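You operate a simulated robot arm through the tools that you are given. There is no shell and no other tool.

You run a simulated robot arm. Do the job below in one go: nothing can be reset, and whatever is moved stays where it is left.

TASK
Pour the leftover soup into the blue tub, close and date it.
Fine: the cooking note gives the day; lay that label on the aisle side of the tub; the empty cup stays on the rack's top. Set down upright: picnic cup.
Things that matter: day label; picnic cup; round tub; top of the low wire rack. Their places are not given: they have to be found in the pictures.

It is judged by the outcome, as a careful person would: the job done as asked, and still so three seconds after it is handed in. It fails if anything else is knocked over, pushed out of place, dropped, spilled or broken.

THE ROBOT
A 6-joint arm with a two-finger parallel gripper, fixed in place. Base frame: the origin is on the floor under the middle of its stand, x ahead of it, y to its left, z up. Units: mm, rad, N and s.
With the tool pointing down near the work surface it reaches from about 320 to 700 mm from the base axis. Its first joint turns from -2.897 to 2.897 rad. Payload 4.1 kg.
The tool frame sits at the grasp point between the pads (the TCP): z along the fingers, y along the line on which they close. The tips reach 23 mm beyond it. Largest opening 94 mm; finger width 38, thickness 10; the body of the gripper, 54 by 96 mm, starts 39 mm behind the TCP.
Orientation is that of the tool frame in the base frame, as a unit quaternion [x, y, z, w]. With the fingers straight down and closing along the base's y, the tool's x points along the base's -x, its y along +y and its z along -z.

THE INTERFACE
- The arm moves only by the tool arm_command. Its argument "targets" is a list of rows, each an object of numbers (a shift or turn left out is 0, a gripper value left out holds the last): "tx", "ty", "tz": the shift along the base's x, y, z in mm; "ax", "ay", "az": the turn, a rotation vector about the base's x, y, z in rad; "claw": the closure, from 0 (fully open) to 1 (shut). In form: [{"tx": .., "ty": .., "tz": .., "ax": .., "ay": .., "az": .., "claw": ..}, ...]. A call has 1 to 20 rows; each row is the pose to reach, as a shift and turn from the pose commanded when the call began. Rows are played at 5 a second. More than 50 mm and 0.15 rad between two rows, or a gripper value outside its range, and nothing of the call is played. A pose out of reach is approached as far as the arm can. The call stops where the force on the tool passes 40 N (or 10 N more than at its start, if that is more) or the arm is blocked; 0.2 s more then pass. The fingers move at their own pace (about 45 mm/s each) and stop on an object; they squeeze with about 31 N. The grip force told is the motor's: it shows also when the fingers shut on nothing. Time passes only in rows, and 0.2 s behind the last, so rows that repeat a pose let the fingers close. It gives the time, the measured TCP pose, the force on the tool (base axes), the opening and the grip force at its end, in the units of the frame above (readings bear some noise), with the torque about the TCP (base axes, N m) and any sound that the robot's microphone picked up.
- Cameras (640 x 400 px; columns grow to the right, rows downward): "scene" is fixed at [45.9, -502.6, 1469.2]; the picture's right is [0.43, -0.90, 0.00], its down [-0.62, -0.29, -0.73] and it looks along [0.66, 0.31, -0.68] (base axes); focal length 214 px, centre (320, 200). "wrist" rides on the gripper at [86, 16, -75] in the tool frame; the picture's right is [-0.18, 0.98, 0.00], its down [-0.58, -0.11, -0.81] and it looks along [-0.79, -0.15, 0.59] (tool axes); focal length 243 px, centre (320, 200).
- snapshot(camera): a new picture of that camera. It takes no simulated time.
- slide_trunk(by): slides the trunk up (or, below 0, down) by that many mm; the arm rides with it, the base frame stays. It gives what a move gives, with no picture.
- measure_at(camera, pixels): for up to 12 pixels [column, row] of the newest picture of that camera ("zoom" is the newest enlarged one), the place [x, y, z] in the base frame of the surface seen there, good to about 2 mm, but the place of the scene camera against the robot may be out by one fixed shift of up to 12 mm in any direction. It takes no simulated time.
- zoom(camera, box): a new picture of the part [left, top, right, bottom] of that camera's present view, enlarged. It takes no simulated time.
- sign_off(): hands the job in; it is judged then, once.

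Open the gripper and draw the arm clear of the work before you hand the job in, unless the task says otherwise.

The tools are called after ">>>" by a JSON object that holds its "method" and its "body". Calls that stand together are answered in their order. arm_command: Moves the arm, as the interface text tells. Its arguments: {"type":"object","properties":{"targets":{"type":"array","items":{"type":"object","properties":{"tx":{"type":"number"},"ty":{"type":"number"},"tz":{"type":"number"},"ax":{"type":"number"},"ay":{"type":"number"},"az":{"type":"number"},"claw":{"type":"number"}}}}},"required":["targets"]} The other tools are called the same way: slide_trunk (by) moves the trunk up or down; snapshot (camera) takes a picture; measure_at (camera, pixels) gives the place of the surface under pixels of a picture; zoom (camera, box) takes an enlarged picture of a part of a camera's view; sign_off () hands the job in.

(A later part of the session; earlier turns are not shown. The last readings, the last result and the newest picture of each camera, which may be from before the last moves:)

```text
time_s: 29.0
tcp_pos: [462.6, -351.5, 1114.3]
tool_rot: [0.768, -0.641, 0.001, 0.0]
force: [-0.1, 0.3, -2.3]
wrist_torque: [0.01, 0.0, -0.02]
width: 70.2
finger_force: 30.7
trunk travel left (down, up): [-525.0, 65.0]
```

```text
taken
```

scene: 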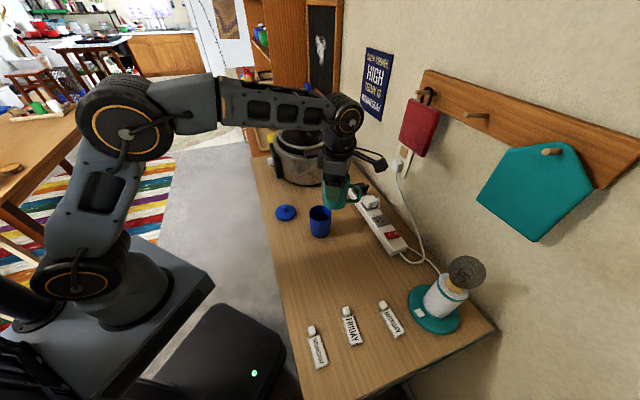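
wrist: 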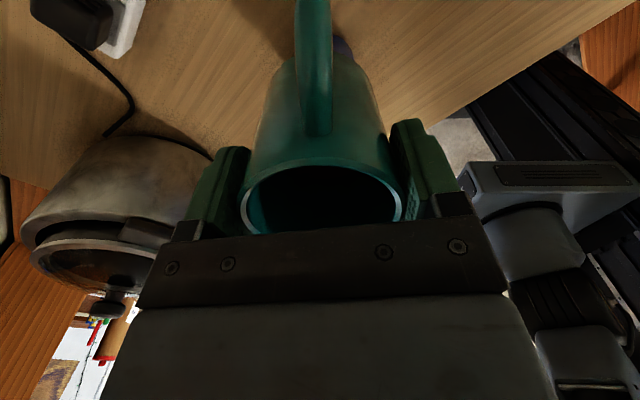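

The cup is level beside and above the tub, with load ≈2.5 N. I'll tilt it slowly to 45°, before the soup reaches the lip, while lowering so the lip comes over the tub.

>>> {"method": "arm_command", "body": {"targets": [{"tx": 0.2, "ty": -1.8, "tz": -4, "ax": -0.0645, "ay": -0.0114}, {"tx": 0.5, "ty": -3.7, "tz": -10, "ax": -0.1289, "ay": -0.0228}, {"tx": 0.7, "ty": -4.5, "tz": -16, "ax": -0.1934, "ay": -0.0342}, {"tx": 0.8, "ty": -5.2, "tz": -23, "ax": -0.2578, "ay": -0.0456}, {"tx": 0.9, "ty": -5.6, "tz": -31, "ax": -0.3223, "ay": -0.057}, {"tx": 0.9, "ty": -6, "tz": -39, "ax": -0.3867, "ay": -0.0684}, {"tx": 1, "ty": -6.1, "tz": -47, "ax": -0.4512, "ay": -0.0798}, {"tx": 1, "ty": -6.2, "tz": -55, "ax": -0.5156, "ay": -0.0912}, {"tx": 1, "ty": -5.9, "tz": -62, "ax": -0.5801, "ay": -0.1026}, {"tx": 0.9, "ty": -5.6, "tz": -69, "ax": -0.6445, "ay": -0.114}, {"tx": 0.8, "ty": -5, "tz": -75, "ax": -0.709, "ay": -0.1254}, {"tx": 0.6, "ty": -4.4, "tz": -79.5, "ax": -0.7734, "ay": -0.1368}, {"tx": 0.6, "ty": -4.4, "tz": -79.5, "ax": -0.7734, "ay": -0.1368}]}}

>>> {"method": "zoom", "body": {"camera": "scene", "box": [260, 160, 400, 247]}}

>>> {"method": "snapshot", "body": {"camera": "wrist"}}

```text
time_s: 31.8
tcp_pos: [463.6, -357.2, 1035.7]
tool_rot: [0.708, -0.593, 0.293, 0.246]
force: [-0.7, -1.1, -2.8]
wrist_torque: [0.06, 0.03, 0.03]
width: 70.6
finger_force: 31.0
trunk travel left (down, up): [-525.0, 65.0]
```

```text
4.57 times, centred on (330, 204) of scene
```

zoom: 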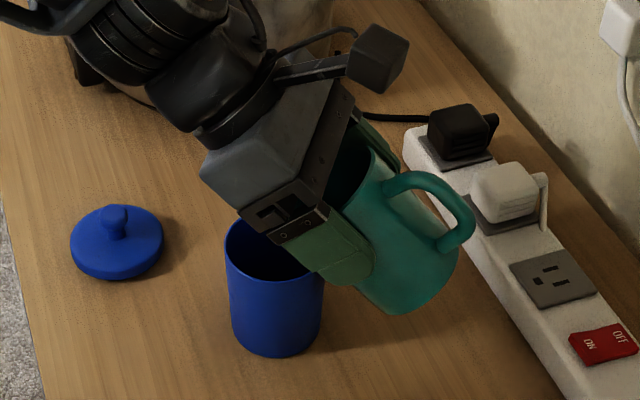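

```text
taken
```

wrist: 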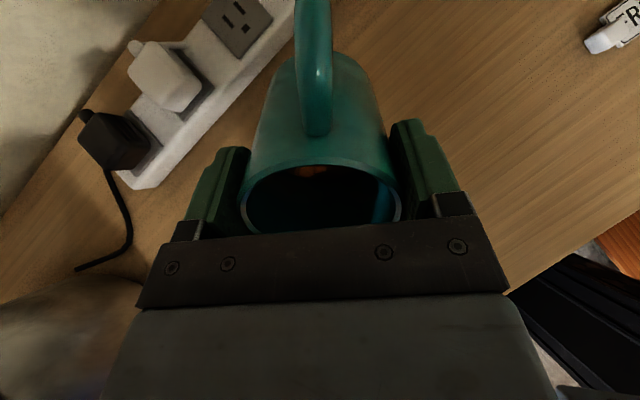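

The cup is at 45° with its lip just inside the tub's near edge and nothing spilled. I'll tilt on slowly (2° per row) to 75°, holding the lip fixed over the tub.

>>> {"method": "arm_command", "body": {"targets": [{"tx": -0.1, "ty": 0.4, "tz": -1.2, "ax": -0.0344, "ay": -0.0061}, {"tx": -0.2, "ty": 0.9, "tz": -2.4, "ax": -0.0688, "ay": -0.0121}, {"tx": -0.2, "ty": 1.4, "tz": -3.1, "ax": -0.1031, "ay": -0.0182}, {"tx": -0.3, "ty": 2, "tz": -3.8, "ax": -0.1375, "ay": -0.0243}, {"tx": -0.5, "ty": 2.6, "tz": -3.6, "ax": -0.1719, "ay": -0.0304}, {"tx": -0.6, "ty": 3.3, "tz": -3.8, "ax": -0.2063, "ay": -0.0364}, {"tx": -0.7, "ty": 3.9, "tz": -3.6, "ax": -0.2407, "ay": -0.0425}, {"tx": -0.8, "ty": 4.6, "tz": -3.4, "ax": -0.275, "ay": -0.0486}, {"tx": -1, "ty": 5.4, "tz": -2.8, "ax": -0.3094, "ay": -0.0546}, {"tx": -1.1, "ty": 6.2, "tz": -2.2, "ax": -0.3438, "ay": -0.0607}, {"tx": -1.3, "ty": 7.1, "tz": -1.6, "ax": -0.3782, "ay": -0.0668}, {"tx": -1.4, "ty": 8, "tz": -1, "ax": -0.4126, "ay": -0.0728}, {"tx": -1.6, "ty": 8.9, "tz": -0.5, "ax": -0.4469, "ay": -0.0789}, {"tx": -1.7, "ty": 9.9, "tz": 0.5, "ax": -0.4813, "ay": -0.085}, {"tx": -1.9, "ty": 10.8, "tz": 1.5, "ax": -0.5157, "ay": -0.0911}]}}

>>> {"method": "zoom", "body": {"camera": "scene", "box": [260, 160, 400, 247]}}

>>> {"method": "snapshot", "body": {"camera": "wrist"}}

```text
time_s: 35.0
tcp_pos: [460.3, -345.9, 1036.5]
tool_rot: [0.608, -0.51, 0.467, 0.391]
force: [0.6, -0.3, -2.5]
wrist_torque: [0.09, 0.05, 0.0]
width: 70.6
finger_force: 31.0
trunk travel left (down, up): [-525.0, 65.0]
```

```text
4.57 times, centred on (330, 204) of scene
```

zoom: 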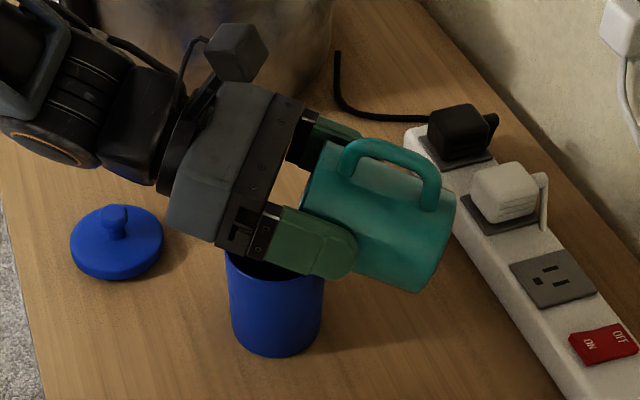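

```text
taken
```

wrist: 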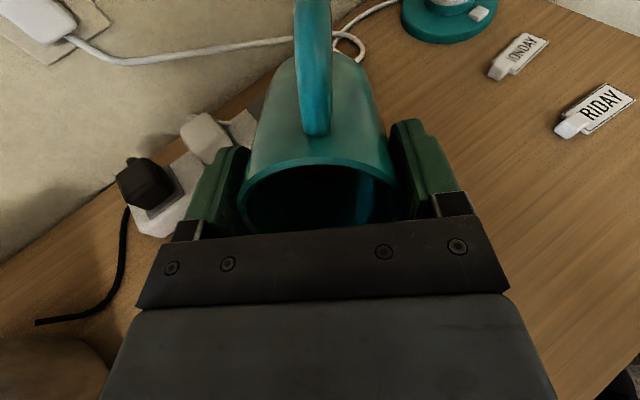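

At 75° the pour is over the tub and the rack's top looks dry. I'll continue slowly to 105° and hold to let it drain.

>>> {"method": "arm_command", "body": {"targets": [{"tx": -0.2, "ty": 1, "tz": 0.9, "ax": -0.0344, "ay": -0.0061}, {"tx": -0.4, "ty": 2.1, "tz": 1.8, "ax": -0.0688, "ay": -0.0121}, {"tx": -0.6, "ty": 3.2, "tz": 2.7, "ax": -0.1031, "ay": -0.0182}, {"tx": -0.7, "ty": 4.2, "tz": 3.5, "ax": -0.1375, "ay": -0.0243}, {"tx": -1, "ty": 5.4, "tz": 4.3, "ax": -0.1719, "ay": -0.0304}, {"tx": -1.2, "ty": 6.6, "tz": 5, "ax": -0.2063, "ay": -0.0364}, {"tx": -1.4, "ty": 7.8, "tz": 5.7, "ax": -0.2407, "ay": -0.0425}, {"tx": -1.6, "ty": 9, "tz": 6.4, "ax": -0.275, "ay": -0.0486}, {"tx": -1.8, "ty": 10.2, "tz": 7, "ax": -0.3094, "ay": -0.0546}, {"tx": -2, "ty": 11.4, "tz": 7.5, "ax": -0.3438, "ay": -0.0607}, {"tx": -2.2, "ty": 12.7, "tz": 8.1, "ax": -0.3782, "ay": -0.0668}, {"tx": -2.5, "ty": 14.1, "tz": 8.5, "ax": -0.4126, "ay": -0.0728}, {"tx": -2.7, "ty": 15.4, "tz": 9, "ax": -0.4469, "ay": -0.0789}, {"tx": -2.9, "ty": 16.6, "tz": 9.3, "ax": -0.4813, "ay": -0.085}, {"tx": -3.2, "ty": 18, "tz": 9.7, "ax": -0.5157, "ay": -0.0911}, {"tx": -3.2, "ty": 18, "tz": 9.7, "ax": -0.5157, "ay": -0.0911}, {"tx": -3.2, "ty": 18, "tz": 9.7, "ax": -0.5157, "ay": -0.0911}, {"tx": -3.2, "ty": 18, "tz": 9.7, "ax": -0.5157, "ay": -0.0911}, {"tx": -3.2, "ty": 18, "tz": 9.7, "ax": -0.5157, "ay": -0.0911}, {"tx": -3.2, "ty": 18, "tz": 9.7, "ax": -0.5157, "ay": -0.0911}]}}

>>> {"method": "zoom", "body": {"camera": "scene", "box": [260, 160, 400, 247]}}

>>> {"method": "snapshot", "body": {"camera": "wrist"}}

```text
time_s: 39.2
tcp_pos: [456.0, -326.8, 1046.8]
tool_rot: [0.465, -0.391, 0.61, 0.51]
force: [2.4, 5.6, 23.6]
wrist_torque: [1.77, 0.11, -0.14]
width: 70.5
finger_force: 30.7
trunk travel left (down, up): [-525.0, 65.0]
```

```text
4.57 times, centred on (330, 204) of scene
```

zoom: 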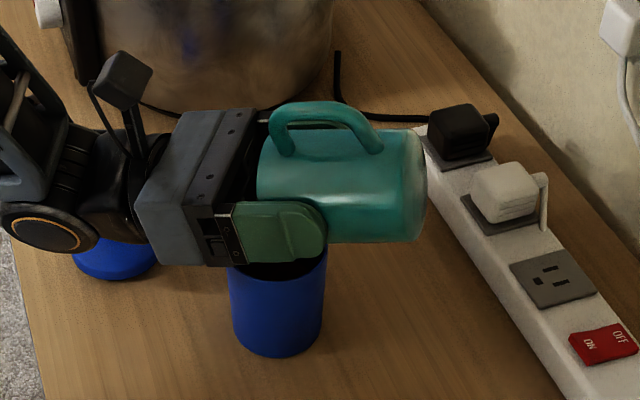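

```text
taken
```

wrist: 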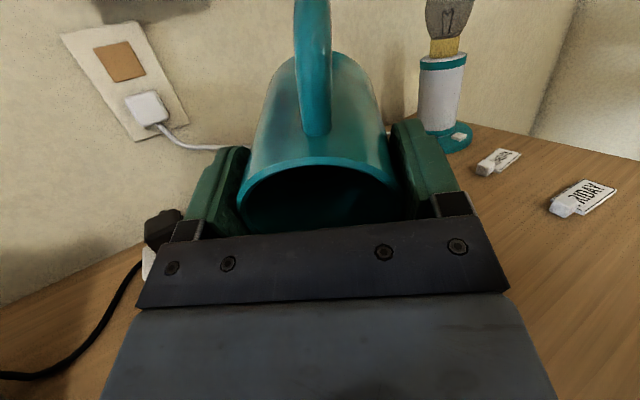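

The reading shows about +24 N upward with torque 1.8 N·m, so the gripper's body is touching the tub's far rim near y≈-270. I'll raise straight up right away.

>>> {"method": "arm_command", "body": {"targets": [{"tz": 4}, {"tz": 10}, {"tz": 18}, {"tz": 25}]}}

>>> {"method": "zoom", "body": {"camera": "scene", "box": [260, 160, 400, 247]}}

```text
time_s: 40.2
tcp_pos: [456.8, -328.8, 1072.8]
tool_rot: [0.467, -0.392, 0.607, 0.51]
force: [0.5, 0.0, -3.6]
wrist_torque: [0.08, 0.03, -0.02]
width: 70.6
finger_force: 30.8
trunk travel left (down, up): [-525.0, 65.0]
```

```text
4.57 times, centred on (330, 204) of scene
```

zoom: 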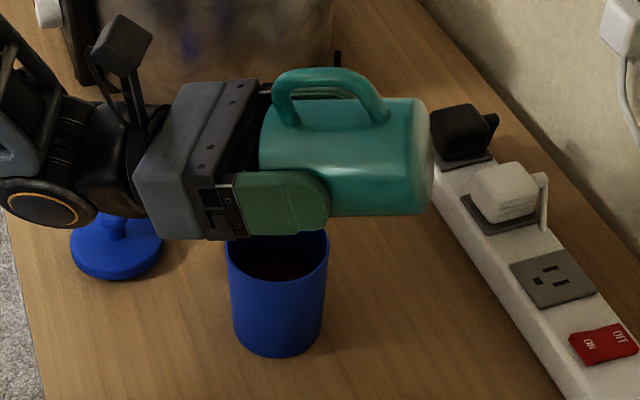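

The tub is still upright with soup visible inside at (285,265), and the force is back to the load alone. I'll tilt a little more at this higher position and hold, to drain the last of it.

>>> {"method": "arm_command", "body": {"targets": [{"tx": -0.2, "ty": 1.1, "tz": 1.5, "ax": -0.029, "ay": -0.005}, {"tx": -0.4, "ty": 2.2, "tz": 3, "ax": -0.057, "ay": -0.01}, {"tx": -0.6, "ty": 3.3, "tz": 4, "ax": -0.086, "ay": -0.0152}, {"tx": -0.6, "ty": 3.3, "tz": 4, "ax": -0.086, "ay": -0.0152}, {"tx": -0.6, "ty": 3.3, "tz": 4, "ax": -0.086, "ay": -0.0152}, {"tx": -0.6, "ty": 3.3, "tz": 4, "ax": -0.086, "ay": -0.0152}, {"tx": -0.6, "ty": 3.3, "tz": 4, "ax": -0.086, "ay": -0.0152}, {"tx": -0.6, "ty": 3.3, "tz": 4, "ax": -0.086, "ay": -0.0152}]}}

>>> {"method": "zoom", "body": {"camera": "scene", "box": [260, 160, 400, 247]}}

>>> {"method": "zoom", "body": {"camera": "wrist", "box": [220, 130, 420, 255]}}

```text
time_s: 42.0
tcp_pos: [457.2, -325.6, 1076.3]
tool_rot: [0.44, -0.368, 0.628, 0.527]
force: [0.1, 2.3, -2.4]
wrist_torque: [0.1, -0.01, 0.0]
width: 70.5
finger_force: 31.1
trunk travel left (down, up): [-525.0, 65.0]
```

```text
4.57 times, centred on (330, 204) of scene
```

zoom: 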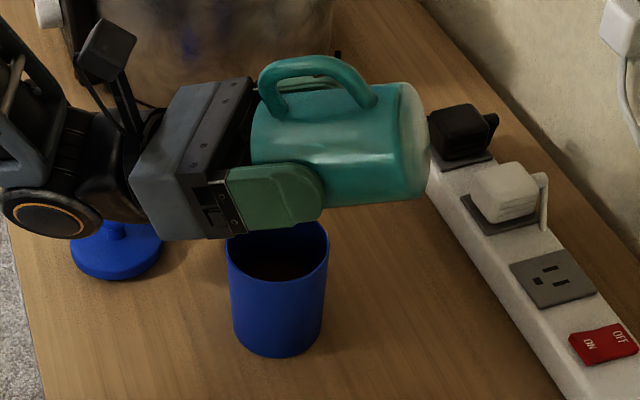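

```text
3.20 times, centred on (320, 192) of wrist
```

zoom: 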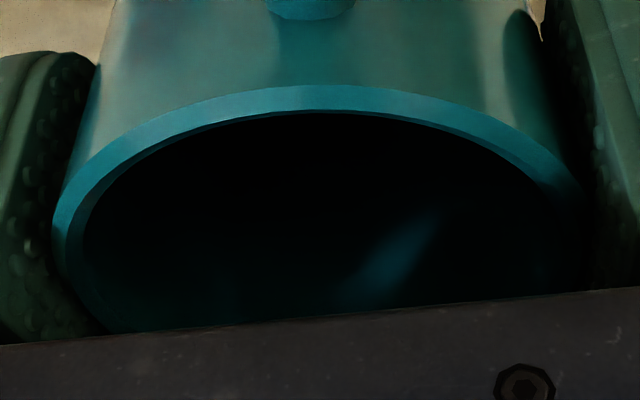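

The cup reads as drained: the interior is dark and clean and the tub holds the soup. I'll raise and bring the cup back upright.

>>> {"method": "arm_command", "body": {"targets": [{"tx": 0.3, "ty": -1.8, "tz": 6, "ax": 0.1182, "ay": 0.0209}, {"tx": 0.7, "ty": -3.6, "tz": 13, "ax": 0.2364, "ay": 0.0418}, {"tx": 1, "ty": -5.4, "tz": 20, "ax": 0.3546, "ay": 0.0627}, {"tx": 1.4, "ty": -7.2, "tz": 27, "ax": 0.4728, "ay": 0.0836}, {"tx": 1.7, "ty": -9, "tz": 34, "ax": 0.591, "ay": 0.1045}, {"tx": 2.1, "ty": -10.8, "tz": 40, "ax": 0.7092, "ay": 0.1254}, {"tx": 2.4, "ty": -12.6, "tz": 46, "ax": 0.8274, "ay": 0.1463}, {"tx": 2.8, "ty": -14.4, "tz": 48, "ax": 0.9456, "ay": 0.1672}, {"tx": 3.1, "ty": -16.2, "tz": 48, "ax": 1.0638, "ay": 0.1881}, {"tx": 3.5, "ty": -18, "tz": 48, "ax": 1.182, "ay": 0.209}, {"tx": 3.8, "ty": -19.8, "tz": 48, "ax": 1.3002, "ay": 0.2299}, {"tx": 4.2, "ty": -21.6, "tz": 48, "ax": 1.4184, "ay": 0.2508}, {"tx": 4.5, "ty": -23.4, "tz": 48, "ax": 1.5366, "ay": 0.2717}, {"tx": 4.9, "ty": -25.2, "tz": 48, "ax": 1.6548, "ay": 0.2926}, {"tx": 5.2, "ty": -27, "tz": 48, "ax": 1.773, "ay": 0.3135}, {"tx": 5.5, "ty": -28.4, "tz": 48, "ax": 1.8912, "ay": 0.3344}]}}

>>> {"method": "snapshot", "body": {"camera": "scene"}}

>>> {"method": "snapshot", "body": {"camera": "wrist"}}

```text
time_s: 45.4
tcp_pos: [461.2, -354.9, 1124.2]
tool_rot: [0.767, -0.642, -0.001, -0.001]
force: [0.0, -0.1, -2.5]
wrist_torque: [0.03, -0.02, 0.0]
width: 70.6
finger_force: 31.3
trunk travel left (down, up): [-525.0, 65.0]
```

```text
taken
```

scene: 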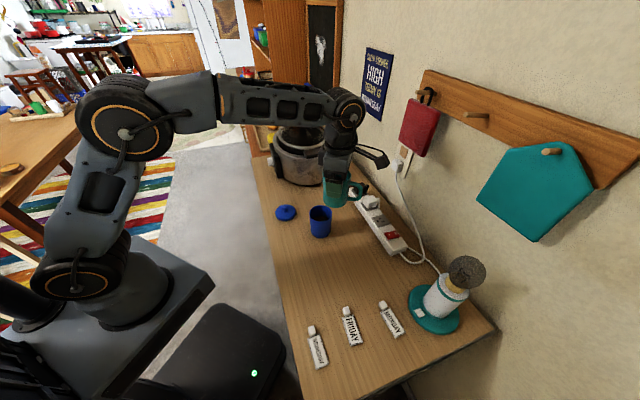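

```text
taken
```

wrist: 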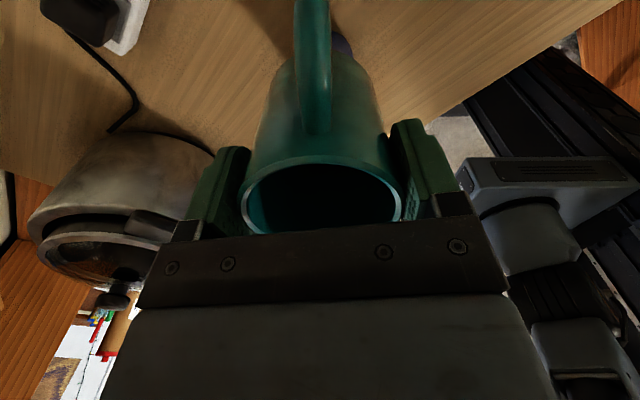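

The cup is upright and level. I'll carry it back over its original spot, reversing the yaw.

>>> {"method": "arm_command", "body": {"targets": [{"tx": -2, "ty": -2, "az": -0.05}, {"tx": -5, "ty": -6, "az": -0.14}, {"tx": -9, "ty": -11, "az": -0.26}, {"tx": -13, "ty": -16, "az": -0.38}, {"tx": -17, "ty": -21, "az": -0.5}, {"tx": -21, "ty": -26, "az": -0.62}, {"tx": -25, "ty": -31, "az": -0.74}, {"tx": -29, "ty": -36, "az": -0.86}, {"tx": -33, "ty": -41, "az": -0.98}, {"tx": -37, "ty": -46, "az": -1.1}, {"tx": -41, "ty": -51, "az": -1.22}, {"tx": -45, "ty": -56, "az": -1.34}, {"tx": -49, "ty": -61, "az": -1.46}, {"tx": -53, "ty": -66, "az": -1.58}, {"tx": -57, "ty": -71, "az": -1.7}, {"tx": -61, "ty": -76, "az": -1.82}, {"tx": -65, "ty": -81, "az": -1.94}, {"tx": -69, "ty": -85, "az": -2.08}, {"tx": -71, "ty": -87, "az": -2.19}, {"tx": -72, "ty": -88, "az": -2.269}]}}

>>> {"method": "snapshot", "body": {"camera": "wrist"}}

>>> {"method": "zoom", "body": {"camera": "scene", "box": [260, 160, 420, 260]}}

```text
time_s: 49.6
tcp_pos: [389.7, -442.2, 1123.5]
tool_rot: [0.26, 0.966, 0.0, 0.001]
force: [-0.4, -0.1, -1.8]
wrist_torque: [-0.01, -0.02, 0.01]
width: 70.7
finger_force: 31.2
trunk travel left (down, up): [-525.0, 65.0]
```

```text
taken
```

wrist: 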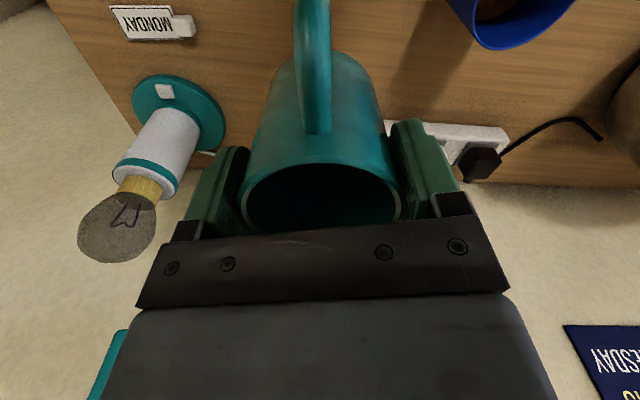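

```text
4.00 times, centred on (340, 210) of scene
```

zoom: 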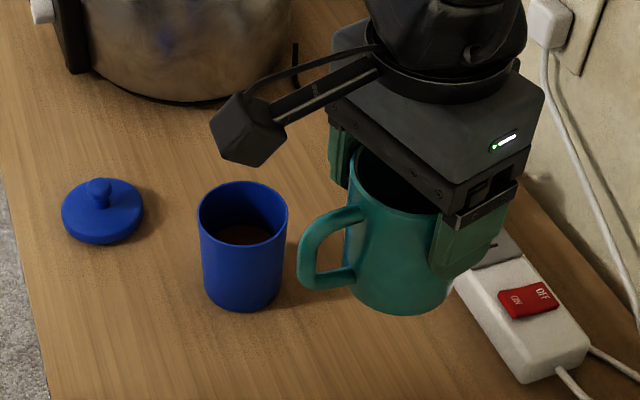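

The tub holds the soup (brownish at (240,235) in the zoom), and the tub and lid are in place. By command arithmetic the cup touches down at -153.7 mm, so I'll descend to just above that and then ease down.

>>> {"method": "arm_command", "body": {"targets": [{"tz": -15}, {"tz": -40}, {"tz": -70}, {"tz": -100}, {"tz": -125}, {"tz": -140}, {"tz": -147}, {"tz": -150}, {"tz": -150}]}}

>>> {"method": "arm_command", "body": {"targets": [{"tz": -1}, {"tz": -2}, {"tz": -3}, {"tz": -3.5}, {"tz": -3.5}]}}

```text
time_s: 51.6
tcp_pos: [390.3, -441.9, 974.1]
tool_rot: [0.259, 0.966, 0.0, 0.0]
force: [0.3, 0.1, -2.6]
wrist_torque: [0.02, 0.02, -0.01]
width: 70.4
finger_force: 31.0
trunk travel left (down, up): [-525.0, 65.0]
```

```text
time_s: 52.8
tcp_pos: [390.3, -441.4, 970.4]
tool_rot: [0.259, 0.966, -0.002, 0.001]
force: [0.0, -0.5, 9.4]
wrist_torque: [-0.01, 0.37, 0.02]
width: 70.4
finger_force: 30.7
trunk travel left (down, up): [-525.0, 65.0]
```

The force turned to +9.4 N, so the cup is on the rack's top. I'll ease off 0.5 mm and open the gripper.

>>> {"method": "arm_command", "body": {"targets": [{"tz": 0.5}, {"tz": 0.5, "claw": 0.2}, {"tz": 0.5, "claw": 0.1}, {"tz": 0.5, "claw": 0}, {"tz": 0.5, "claw": 0}, {"tz": 0.5, "claw": 0}]}}

>>> {"method": "snapshot", "body": {"camera": "wrist"}}

```text
time_s: 54.2
tcp_pos: [390.0, -440.8, 969.7]
tool_rot: [0.259, 0.966, -0.001, 0.0]
force: [-0.4, 0.0, 0.2]
wrist_torque: [-0.02, 0.01, 0.01]
width: 93.8
finger_force: 0.1
trunk travel left (down, up): [-525.0, 65.0]
```

```text
taken
```

wrist: 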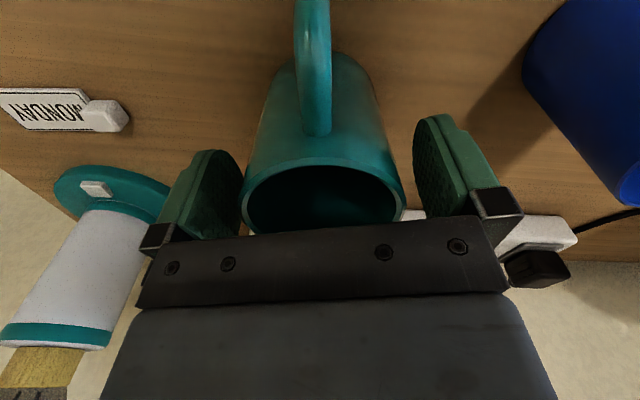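

The cup is released, standing upright with both fingers clear. I'll lift straight up and look into the cup and the tub.

>>> {"method": "arm_command", "body": {"targets": [{"tz": 10}, {"tz": 35}, {"tz": 70}, {"tz": 105}, {"tz": 135}]}}

>>> {"method": "snapshot", "body": {"camera": "wrist"}}

>>> {"method": "zoom", "body": {"camera": "wrist", "box": [240, 0, 400, 110]}}

>>> {"method": "zoom", "body": {"camera": "scene", "box": [260, 180, 420, 280]}}

```text
time_s: 55.4
tcp_pos: [390.6, -442.0, 1108.0]
tool_rot: [0.259, 0.966, 0.0, 0.0]
force: [0.2, 0.5, -1.0]
wrist_torque: [0.02, -0.03, 0.0]
width: 94.0
finger_force: 0.1
trunk travel left (down, up): [-525.0, 65.0]
```

```text
taken
```

wrist: 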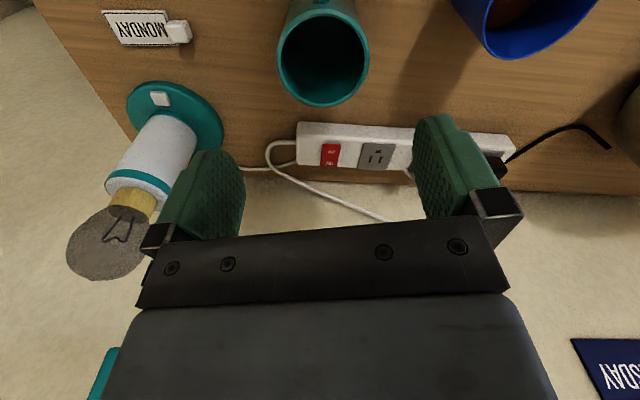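

```text
3.64 times, centred on (320, 55) of wrist
```

zoom: 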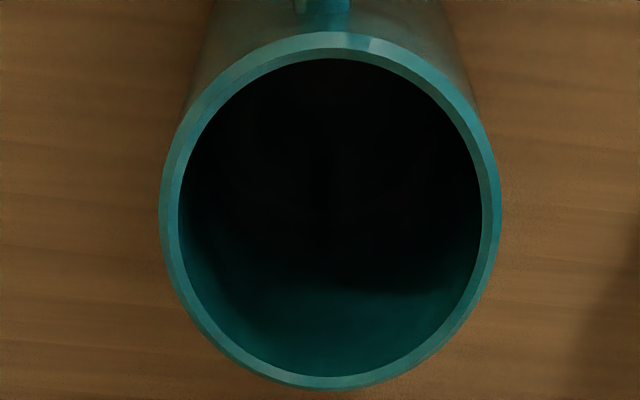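

```text
4.00 times, centred on (340, 230) of scene
```

zoom: 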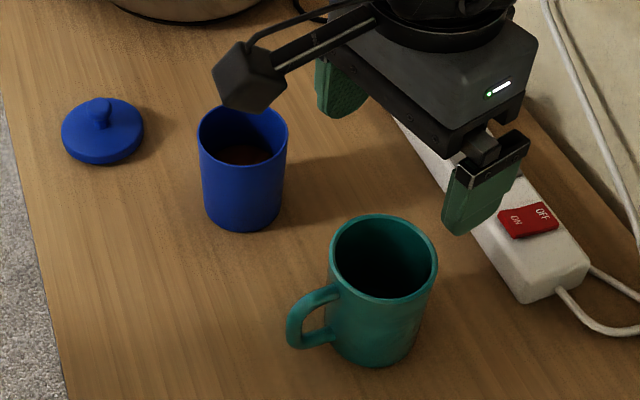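

The cup is empty and upright, and the soup is in the tub. Next I'll move over the lid near (467,-163) and measure it closely.

>>> {"method": "arm_command", "body": {"targets": [{"tx": 6, "ty": 38}, {"tx": 13, "ty": 76}, {"tx": 20, "ty": 115}, {"tx": 26, "ty": 154}, {"tx": 33, "ty": 193}, {"tx": 39, "ty": 232}, {"tx": 46, "ty": 270}, {"tx": 51, "ty": 302}]}}

>>> {"method": "snapshot", "body": {"camera": "wrist"}}

>>> {"method": "zoom", "body": {"camera": "wrist", "box": [240, 20, 400, 130]}}

```text
time_s: 57.2
tcp_pos: [439.5, -138.9, 1107.9]
tool_rot: [0.258, 0.966, 0.0, 0.0]
force: [0.6, -0.7, -0.1]
wrist_torque: [0.0, 0.01, -0.02]
width: 93.9
finger_force: 0.1
trunk travel left (down, up): [-525.0, 65.0]
```

```text
taken
```

wrist: 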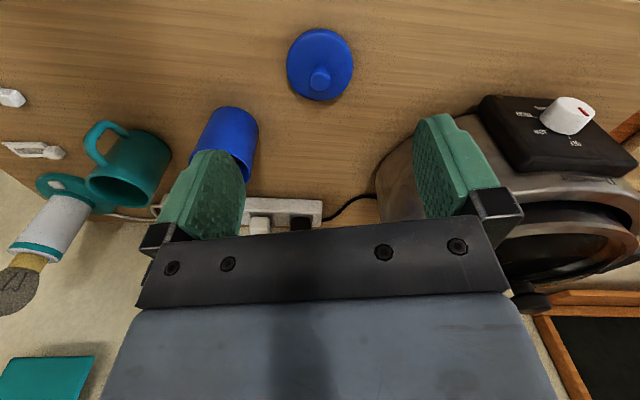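

```text
3.64 times, centred on (320, 75) of wrist
```

zoom: 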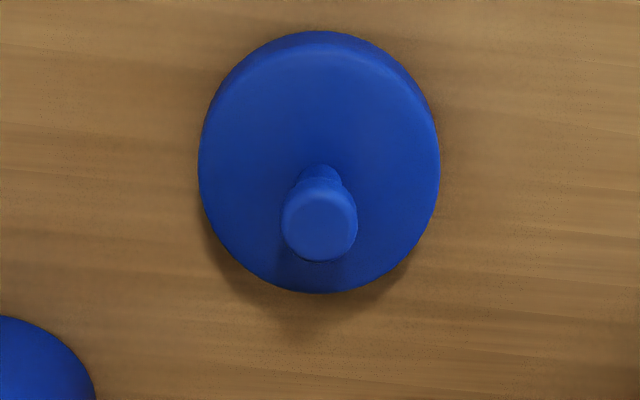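

The lid is at (320,65) with its knob in the zoom at (320,215). I'll measure the knob and lid outline.

>>> {"method": "measure_at", "body": {"camera": "zoom", "pixels": [[320, 212], [290, 212], [350, 212], [320, 192], [320, 245], [205, 170], [433, 170], [320, 50], [320, 286], [232, 90], [408, 95], [318, 172]]}}

>>> {"method": "measure_at", "body": {"camera": "wrist", "pixels": [[232, 115], [225, 108], [255, 130], [210, 125], [410, 130], [400, 160], [500, 120], [480, 110]]}}

```text
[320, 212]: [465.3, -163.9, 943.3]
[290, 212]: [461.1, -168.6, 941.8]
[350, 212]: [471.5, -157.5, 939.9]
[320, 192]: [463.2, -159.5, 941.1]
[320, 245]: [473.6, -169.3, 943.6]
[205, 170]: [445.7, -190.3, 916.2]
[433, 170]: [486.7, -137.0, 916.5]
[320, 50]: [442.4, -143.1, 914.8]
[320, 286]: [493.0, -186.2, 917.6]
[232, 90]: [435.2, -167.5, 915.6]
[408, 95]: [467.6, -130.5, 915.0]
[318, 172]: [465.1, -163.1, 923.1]
```

```text
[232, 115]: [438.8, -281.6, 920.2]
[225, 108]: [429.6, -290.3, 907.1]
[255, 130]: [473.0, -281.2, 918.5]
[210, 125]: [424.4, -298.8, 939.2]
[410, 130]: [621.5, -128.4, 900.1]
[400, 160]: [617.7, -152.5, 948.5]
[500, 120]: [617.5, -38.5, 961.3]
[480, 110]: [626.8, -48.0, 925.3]
```

The knob is centred near (467,-164) with its top at z≈943. The lid's top is at z≈917 and its outer radius is about 36-37, slightly wider than the tub, so alignment must be precise. I'll re-measure the tub's rim carefully first, since the hand touched it.

>>> {"method": "arm_command", "body": {"targets": [{"tx": -2.5, "ty": -36}, {"tx": -5, "ty": -73}, {"tx": -7.5, "ty": -110}, {"tx": -10, "ty": -146}, {"tx": -10, "ty": -146}]}}

>>> {"method": "snapshot", "body": {"camera": "wrist"}}

>>> {"method": "zoom", "body": {"camera": "wrist", "box": [256, 10, 384, 120]}}

```text
time_s: 58.4
tcp_pos: [432.5, -285.9, 1105.8]
tool_rot: [0.258, 0.966, 0.0, 0.0]
force: [-0.3, 0.6, 0.7]
wrist_torque: [0.02, 0.01, -0.01]
width: 94.0
finger_force: 0.0
trunk travel left (down, up): [-525.0, 65.0]
```

```text
taken
```

wrist: 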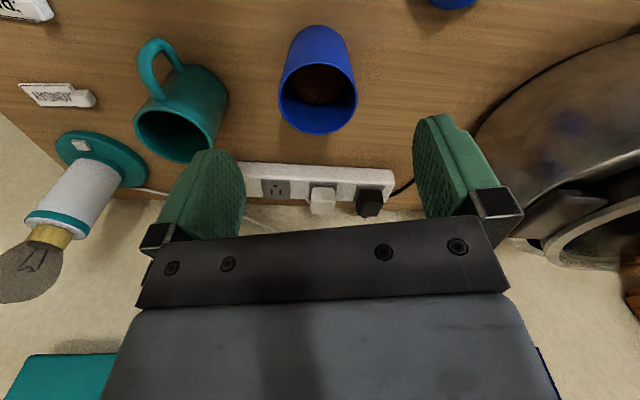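

```text
3.64 times, centred on (320, 65) of wrist
```

zoom: 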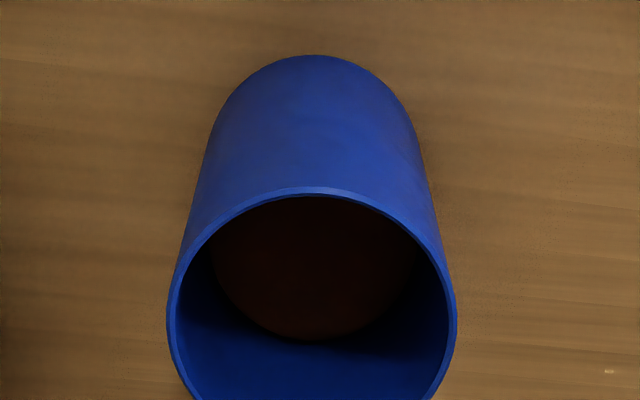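

The soup is in the tub. I'll zoom on the whole rim.

>>> {"method": "zoom", "body": {"camera": "wrist", "box": [245, 50, 389, 140]}}

```text
4.44 times, centred on (317, 95) of wrist
```

zoom: 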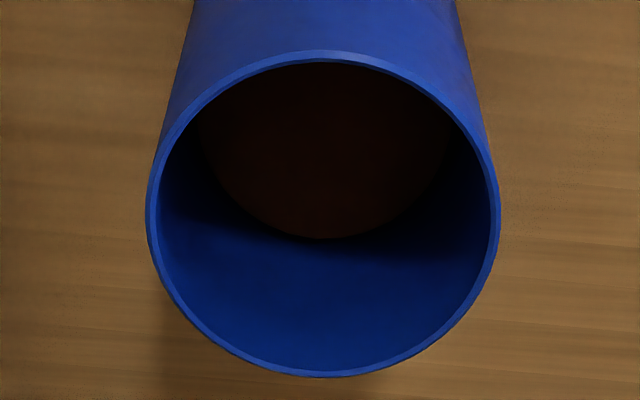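

The rim ring is centred near (323,213) in this zoom with half-axes about 172 by 160. I'll sample points around it for a circle fit.

>>> {"method": "measure_at", "body": {"camera": "zoom", "pixels": [[152, 213], [495, 213], [322, 55], [325, 373], [200, 102], [445, 102], [202, 328], [446, 326], [163, 152], [484, 152], [163, 275], [485, 273]]}}

>>> {"method": "measure_at", "body": {"camera": "zoom", "pixels": [[257, 66], [390, 67], [258, 362], [391, 361], [325, 200], [320, 150], [150, 205], [497, 205], [325, 58], [325, 370], [230, 80], [418, 82]]}}

```text
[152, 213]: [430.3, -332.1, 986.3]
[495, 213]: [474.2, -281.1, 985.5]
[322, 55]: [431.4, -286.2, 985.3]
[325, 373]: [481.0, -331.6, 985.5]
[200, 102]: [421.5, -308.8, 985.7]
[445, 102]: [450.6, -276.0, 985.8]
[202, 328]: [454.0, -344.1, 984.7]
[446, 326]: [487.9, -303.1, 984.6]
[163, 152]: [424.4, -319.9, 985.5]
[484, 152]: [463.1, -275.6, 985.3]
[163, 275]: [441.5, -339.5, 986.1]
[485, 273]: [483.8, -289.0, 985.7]
```

```text
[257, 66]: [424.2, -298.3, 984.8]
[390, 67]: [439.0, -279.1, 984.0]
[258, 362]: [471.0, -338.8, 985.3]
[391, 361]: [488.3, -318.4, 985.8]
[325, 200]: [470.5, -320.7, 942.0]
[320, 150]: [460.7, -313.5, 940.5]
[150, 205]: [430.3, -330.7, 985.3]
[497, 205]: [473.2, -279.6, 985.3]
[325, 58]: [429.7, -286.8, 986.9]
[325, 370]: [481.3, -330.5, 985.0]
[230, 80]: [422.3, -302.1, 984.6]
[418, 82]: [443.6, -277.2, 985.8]
```

The tub's rim fits a circle centred near (455.5,-309) with radius 33.7, so it has hardly moved. Now I'll position directly above the lid's knob at about (467,-164).

>>> {"method": "arm_command", "body": {"targets": [{"tx": 9, "ty": 30}, {"tx": 18, "ty": 60}, {"tx": 27, "ty": 91}, {"tx": 35.5, "ty": 121.4}, {"tx": 35.5, "ty": 121.4, "tz": -40}, {"tx": 35.5, "ty": 121.4, "tz": -60}, {"tx": 35.5, "ty": 121.4, "tz": -60}]}}

>>> {"method": "snapshot", "body": {"camera": "wrist"}}

>>> {"method": "zoom", "body": {"camera": "wrist", "box": [240, 0, 400, 100]}}

```text
time_s: 60.0
tcp_pos: [466.6, -163.0, 1044.7]
tool_rot: [0.258, 0.966, -0.001, 0.0]
force: [-0.6, -0.2, 0.6]
wrist_torque: [-0.02, 0.01, -0.01]
width: 93.9
finger_force: 0.0
trunk travel left (down, up): [-525.0, 65.0]
```

```text
taken
```

wrist: 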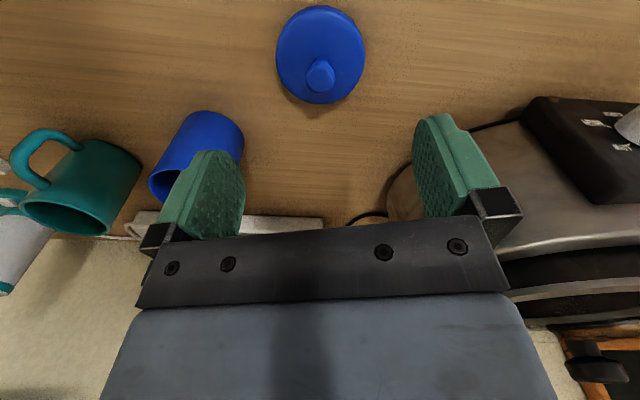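

```text
4.00 times, centred on (320, 50) of wrist
```

zoom: 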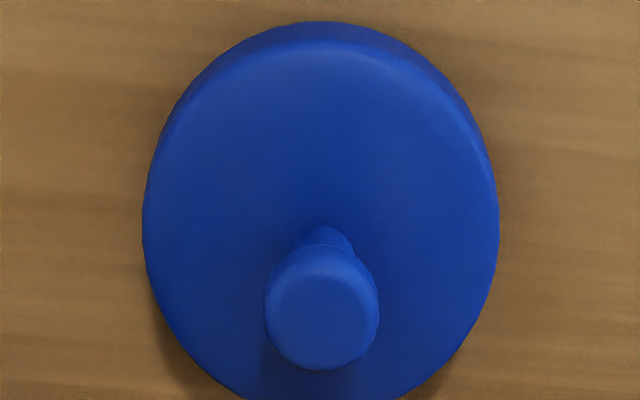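

The knob is at (320,75) in the wrist picture, lined up under the tool axis. I'll take more knob and lid points.

>>> {"method": "measure_at", "body": {"camera": "zoom", "pixels": [[322, 320], [275, 310], [368, 310], [322, 272], [322, 362], [150, 215], [492, 215], [318, 45], [215, 85], [420, 85], [180, 330], [465, 330]]}}

>>> {"method": "measure_at", "body": {"camera": "zoom", "pixels": [[290, 320], [355, 320], [322, 300], [322, 345], [155, 270], [488, 270], [220, 375], [420, 378], [260, 55], [380, 55], [165, 150], [478, 150]]}}

```text
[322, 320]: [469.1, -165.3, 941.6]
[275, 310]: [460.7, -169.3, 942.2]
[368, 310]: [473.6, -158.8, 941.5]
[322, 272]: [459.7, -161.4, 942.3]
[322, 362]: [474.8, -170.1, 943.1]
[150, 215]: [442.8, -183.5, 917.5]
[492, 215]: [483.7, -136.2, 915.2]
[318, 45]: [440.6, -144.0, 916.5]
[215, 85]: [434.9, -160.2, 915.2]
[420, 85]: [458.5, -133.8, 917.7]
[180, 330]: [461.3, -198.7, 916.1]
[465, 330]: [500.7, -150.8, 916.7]
```

```text
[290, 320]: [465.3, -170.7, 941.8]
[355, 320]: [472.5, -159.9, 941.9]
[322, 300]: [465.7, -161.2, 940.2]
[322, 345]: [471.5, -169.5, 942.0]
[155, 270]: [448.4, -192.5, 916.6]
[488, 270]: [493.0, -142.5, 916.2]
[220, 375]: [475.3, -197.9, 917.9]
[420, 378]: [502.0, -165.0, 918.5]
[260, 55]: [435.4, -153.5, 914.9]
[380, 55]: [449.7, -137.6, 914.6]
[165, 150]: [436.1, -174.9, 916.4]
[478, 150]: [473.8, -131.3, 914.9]
```

The lid's centre fits (468.2,-165) and the knob (467.8,-165), so they are concentric. I'll shift slightly and descend toward the knob, partly closing first.

>>> {"method": "arm_command", "body": {"targets": [{"tx": 1.2, "ty": -1, "tz": -25, "claw": 0.4}, {"tx": 1.2, "ty": -1, "tz": -55, "claw": 0.4}, {"tx": 1.2, "ty": -1, "tz": -80, "claw": 0.4}, {"tx": 1.2, "ty": -1, "tz": -94, "claw": 0.4}, {"tx": 1.2, "ty": -1, "tz": -98, "claw": 0.4}, {"tx": 1.2, "ty": -1, "tz": -98, "claw": 0.4}]}}

>>> {"method": "arm_command", "body": {"targets": [{"tz": 0}]}}

>>> {"method": "arm_command", "body": {"targets": [{"tz": 0}]}}

>>> {"method": "snapshot", "body": {"camera": "wrist"}}

```text
time_s: 61.4
tcp_pos: [467.3, -164.4, 949.3]
tool_rot: [0.258, 0.966, 0.0, 0.0]
force: [-0.6, 0.6, 0.4]
wrist_torque: [-0.02, 0.02, -0.01]
width: 56.4
finger_force: 0.0
trunk travel left (down, up): [-525.0, 65.0]
```

```text
time_s: 61.8
tcp_pos: [466.7, -164.6, 947.0]
tool_rot: [0.259, 0.966, 0.0, 0.0]
force: [0.3, 0.1, 0.2]
wrist_torque: [-0.01, 0.03, -0.04]
width: 56.2
finger_force: 0.2
trunk travel left (down, up): [-525.0, 65.0]
```

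```text
time_s: 62.2
tcp_pos: [468.4, -166.4, 947.8]
tool_rot: [0.259, 0.966, 0.0, 0.001]
force: [-0.3, -0.2, -0.3]
wrist_torque: [0.0, -0.02, 0.01]
width: 56.6
finger_force: 0.1
trunk travel left (down, up): [-525.0, 65.0]
```

```text
taken
```

wrist: 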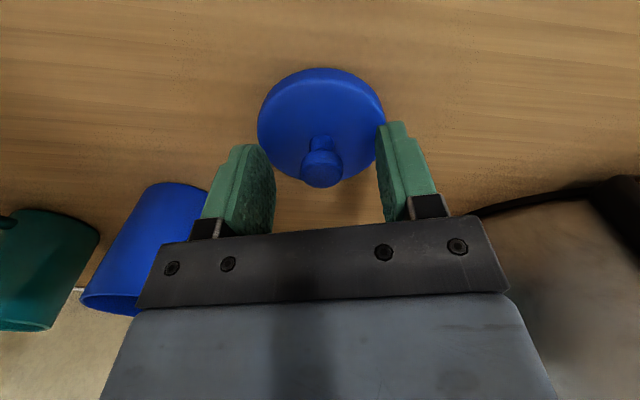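

The mean reading is z≈948 with the knob at (322,168) between the fingers. I'll go down 4 mm more and close on the knob.

>>> {"method": "arm_command", "body": {"targets": [{"tz": -2, "claw": 0.4}, {"tz": -4, "claw": 0.4}, {"tz": -4, "claw": 0.6}, {"tz": -4, "claw": 0.75}, {"tz": -4, "claw": 1}, {"tz": -4, "claw": 1}, {"tz": -4, "claw": 1}, {"tz": -4, "claw": 1}]}}

>>> {"method": "snapshot", "body": {"camera": "wrist"}}

>>> {"method": "zoom", "body": {"camera": "wrist", "box": [230, 60, 422, 180]}}

```text
time_s: 64.0
tcp_pos: [468.8, -165.4, 943.5]
tool_rot: [0.259, 0.966, 0.0, -0.001]
force: [-0.9, 0.7, 0.6]
wrist_torque: [0.0, 0.0, 0.01]
width: 19.4
finger_force: 31.2
trunk travel left (down, up): [-525.0, 65.0]
```

```text
taken
```

wrist: 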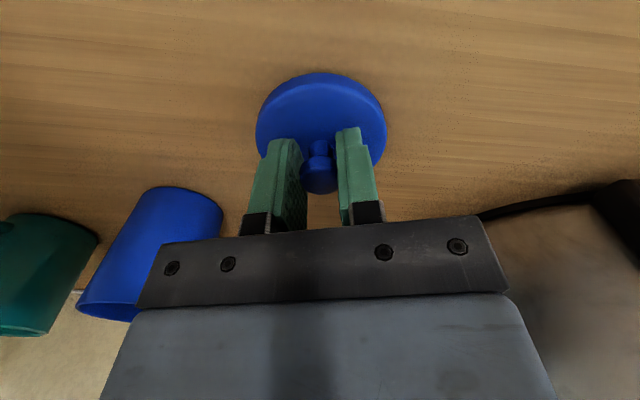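

```text
3.33 times, centred on (326, 120) of wrist
```

zoom: 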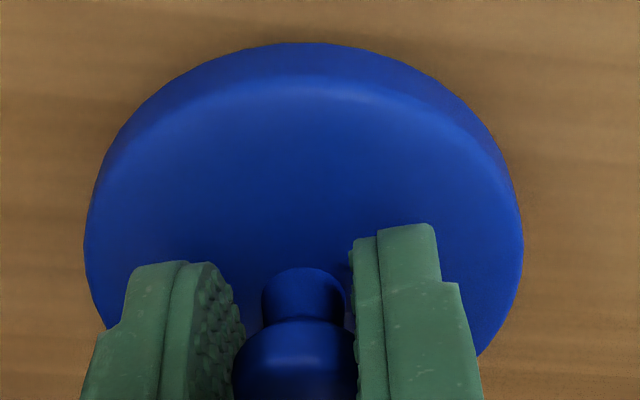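

The knob is gripped at width 19.4 mm. I'll lift the lid and check how it hangs.

>>> {"method": "arm_command", "body": {"targets": [{"tz": 3}, {"tz": 10}, {"tz": 25}, {"tz": 50}, {"tz": 80}, {"tz": 105}, {"tz": 120}, {"tz": 120}]}}

>>> {"method": "snapshot", "body": {"camera": "wrist"}}

>>> {"method": "zoom", "body": {"camera": "scene", "box": [240, 150, 400, 250]}}

```text
time_s: 65.8
tcp_pos: [468.2, -166.3, 1063.6]
tool_rot: [0.259, 0.966, 0.0, 0.0]
force: [0.6, -0.3, -0.4]
wrist_torque: [-0.01, 0.0, 0.02]
width: 19.2
finger_force: 31.0
trunk travel left (down, up): [-525.0, 65.0]
```

```text
taken
```

wrist: 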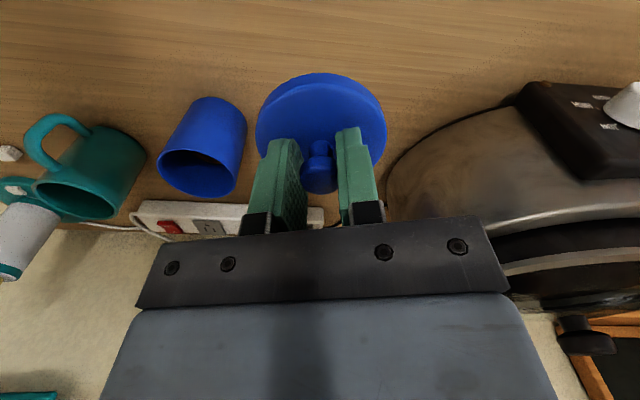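

```text
4.00 times, centred on (320, 200) of scene
```

zoom: 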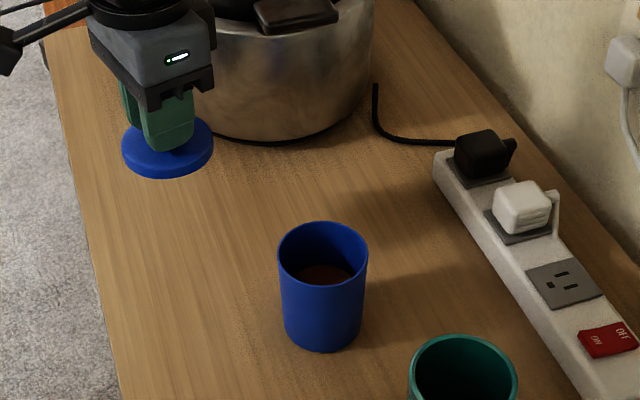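

The lid is held level. I'll carry it over the tub at (455.5,-309).

>>> {"method": "arm_command", "body": {"targets": [{"tx": -2, "ty": -20}, {"tx": -5, "ty": -52}, {"tx": -8, "ty": -88}, {"tx": -11, "ty": -122}, {"tx": -12.7, "ty": -144}, {"tx": -12.7, "ty": -144}, {"tx": -12.7, "ty": -144}]}}

>>> {"method": "snapshot", "body": {"camera": "wrist"}}

>>> {"method": "zoom", "body": {"camera": "wrist", "box": [240, 60, 400, 160]}}

>>> {"method": "zoom", "body": {"camera": "scene", "box": [260, 170, 400, 257]}}

```text
time_s: 67.4
tcp_pos: [455.0, -310.8, 1064.0]
tool_rot: [0.26, 0.966, 0.0, 0.0]
force: [-0.1, -0.9, -0.6]
wrist_torque: [0.03, -0.02, 0.0]
width: 19.9
finger_force: 30.6
trunk travel left (down, up): [-525.0, 65.0]
```

```text
taken
```

wrist: 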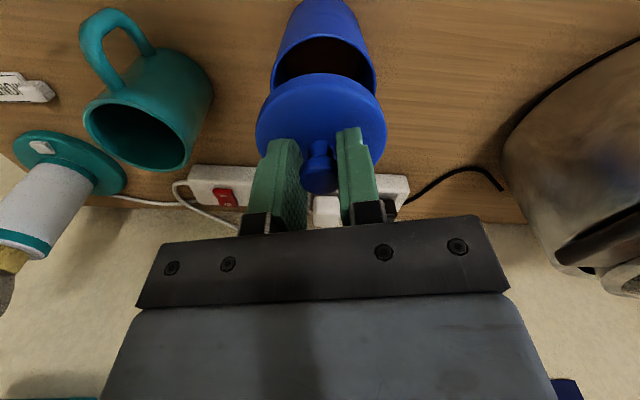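

```text
4.00 times, centred on (320, 110) of wrist
```

zoom: 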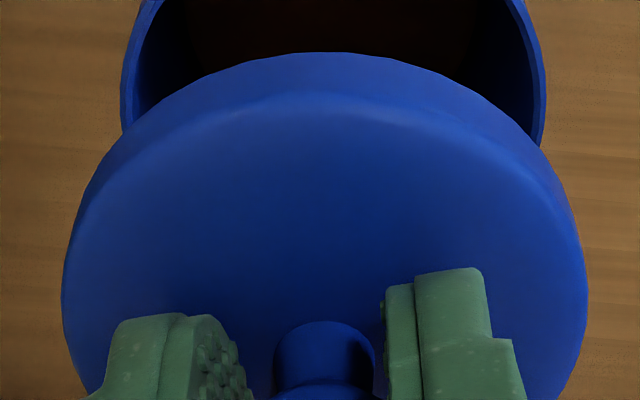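

```text
4.57 times, centred on (330, 214) of scene
```

zoom: 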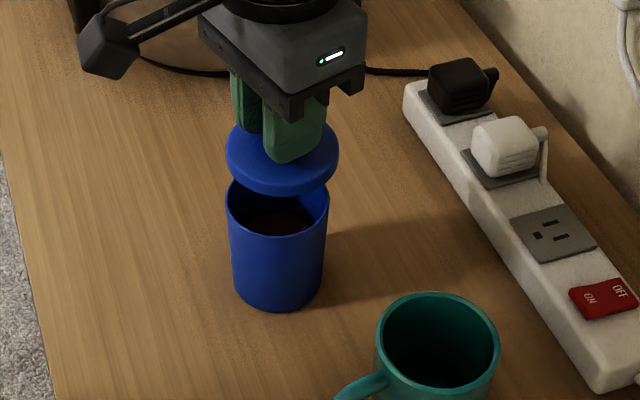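

Both lid and tub are visible. Points on the tool axis project to column 320, so I'll zoom in to compare the lid's and the tub's left/right edges for centring.

>>> {"method": "zoom", "body": {"camera": "wrist", "box": [250, 50, 330, 100]}}

>>> {"method": "zoom", "body": {"camera": "wrist", "box": [320, 50, 400, 100]}}

>>> {"method": "zoom", "body": {"camera": "wrist", "box": [240, 100, 400, 200]}}

>>> {"method": "zoom", "body": {"camera": "wrist", "box": [240, 0, 400, 100]}}

```text
8.00 times, centred on (290, 75) of wrist
```

zoom: 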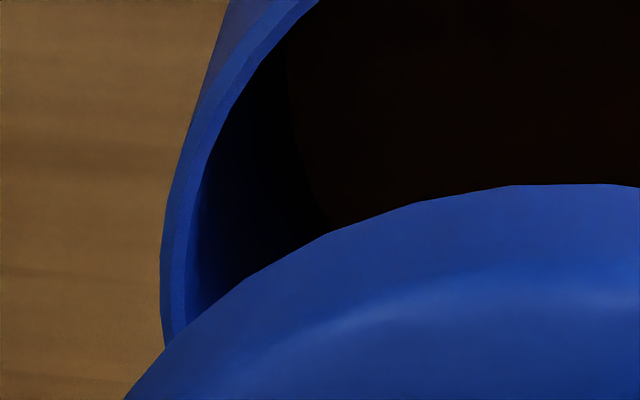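

```text
8.00 times, centred on (360, 75) of wrist
```

zoom: 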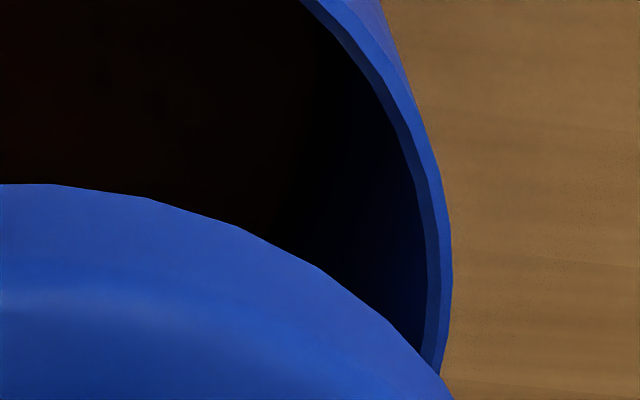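

```text
4.00 times, centred on (320, 150) of wrist
```

zoom: 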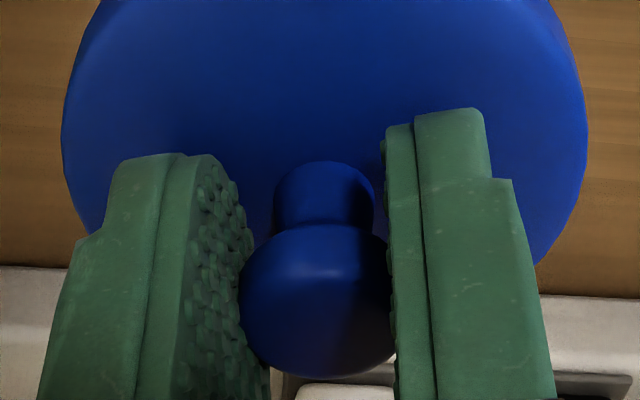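

```text
4.00 times, centred on (320, 50) of wrist
```

zoom: 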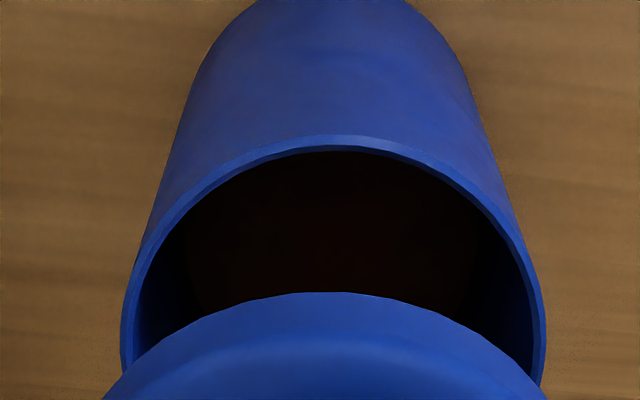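

From the edges, the tub's centre column is 323.25 and the lid's is 321.0, so the lid needs about 1.6 mm more toward the picture's right. I'll measure points on the lid's near edge and on the tub to check the other direction and the lid's shape.

>>> {"method": "measure_at", "body": {"camera": "zoom", "pixels": [[320, 296], [320, 310], [320, 330], [320, 345], [320, 365], [320, 390], [200, 345], [440, 325], [325, 140], [160, 250], [500, 220], [123, 330]]}}

>>> {"method": "zoom", "body": {"camera": "scene", "box": [290, 180, 354, 220]}}

```text
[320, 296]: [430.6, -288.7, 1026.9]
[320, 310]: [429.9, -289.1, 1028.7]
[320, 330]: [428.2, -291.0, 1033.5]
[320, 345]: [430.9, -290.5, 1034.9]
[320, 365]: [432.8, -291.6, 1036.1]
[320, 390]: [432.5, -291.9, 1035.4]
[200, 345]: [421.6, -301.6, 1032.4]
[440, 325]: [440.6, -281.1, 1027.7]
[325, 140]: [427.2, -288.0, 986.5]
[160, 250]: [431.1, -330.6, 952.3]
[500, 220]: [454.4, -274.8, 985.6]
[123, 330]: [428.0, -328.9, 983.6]
```

```text
10.00 times, centred on (322, 200) of scene
```

zoom: 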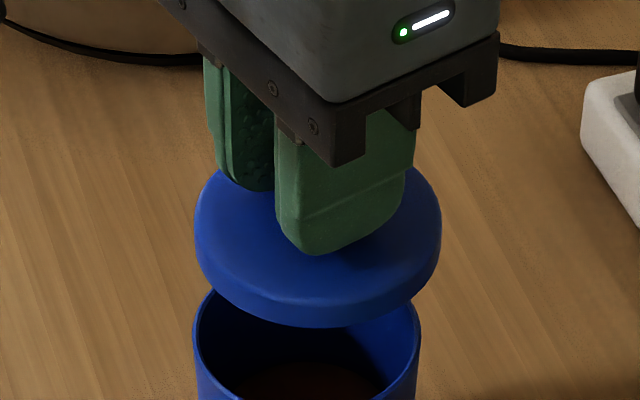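

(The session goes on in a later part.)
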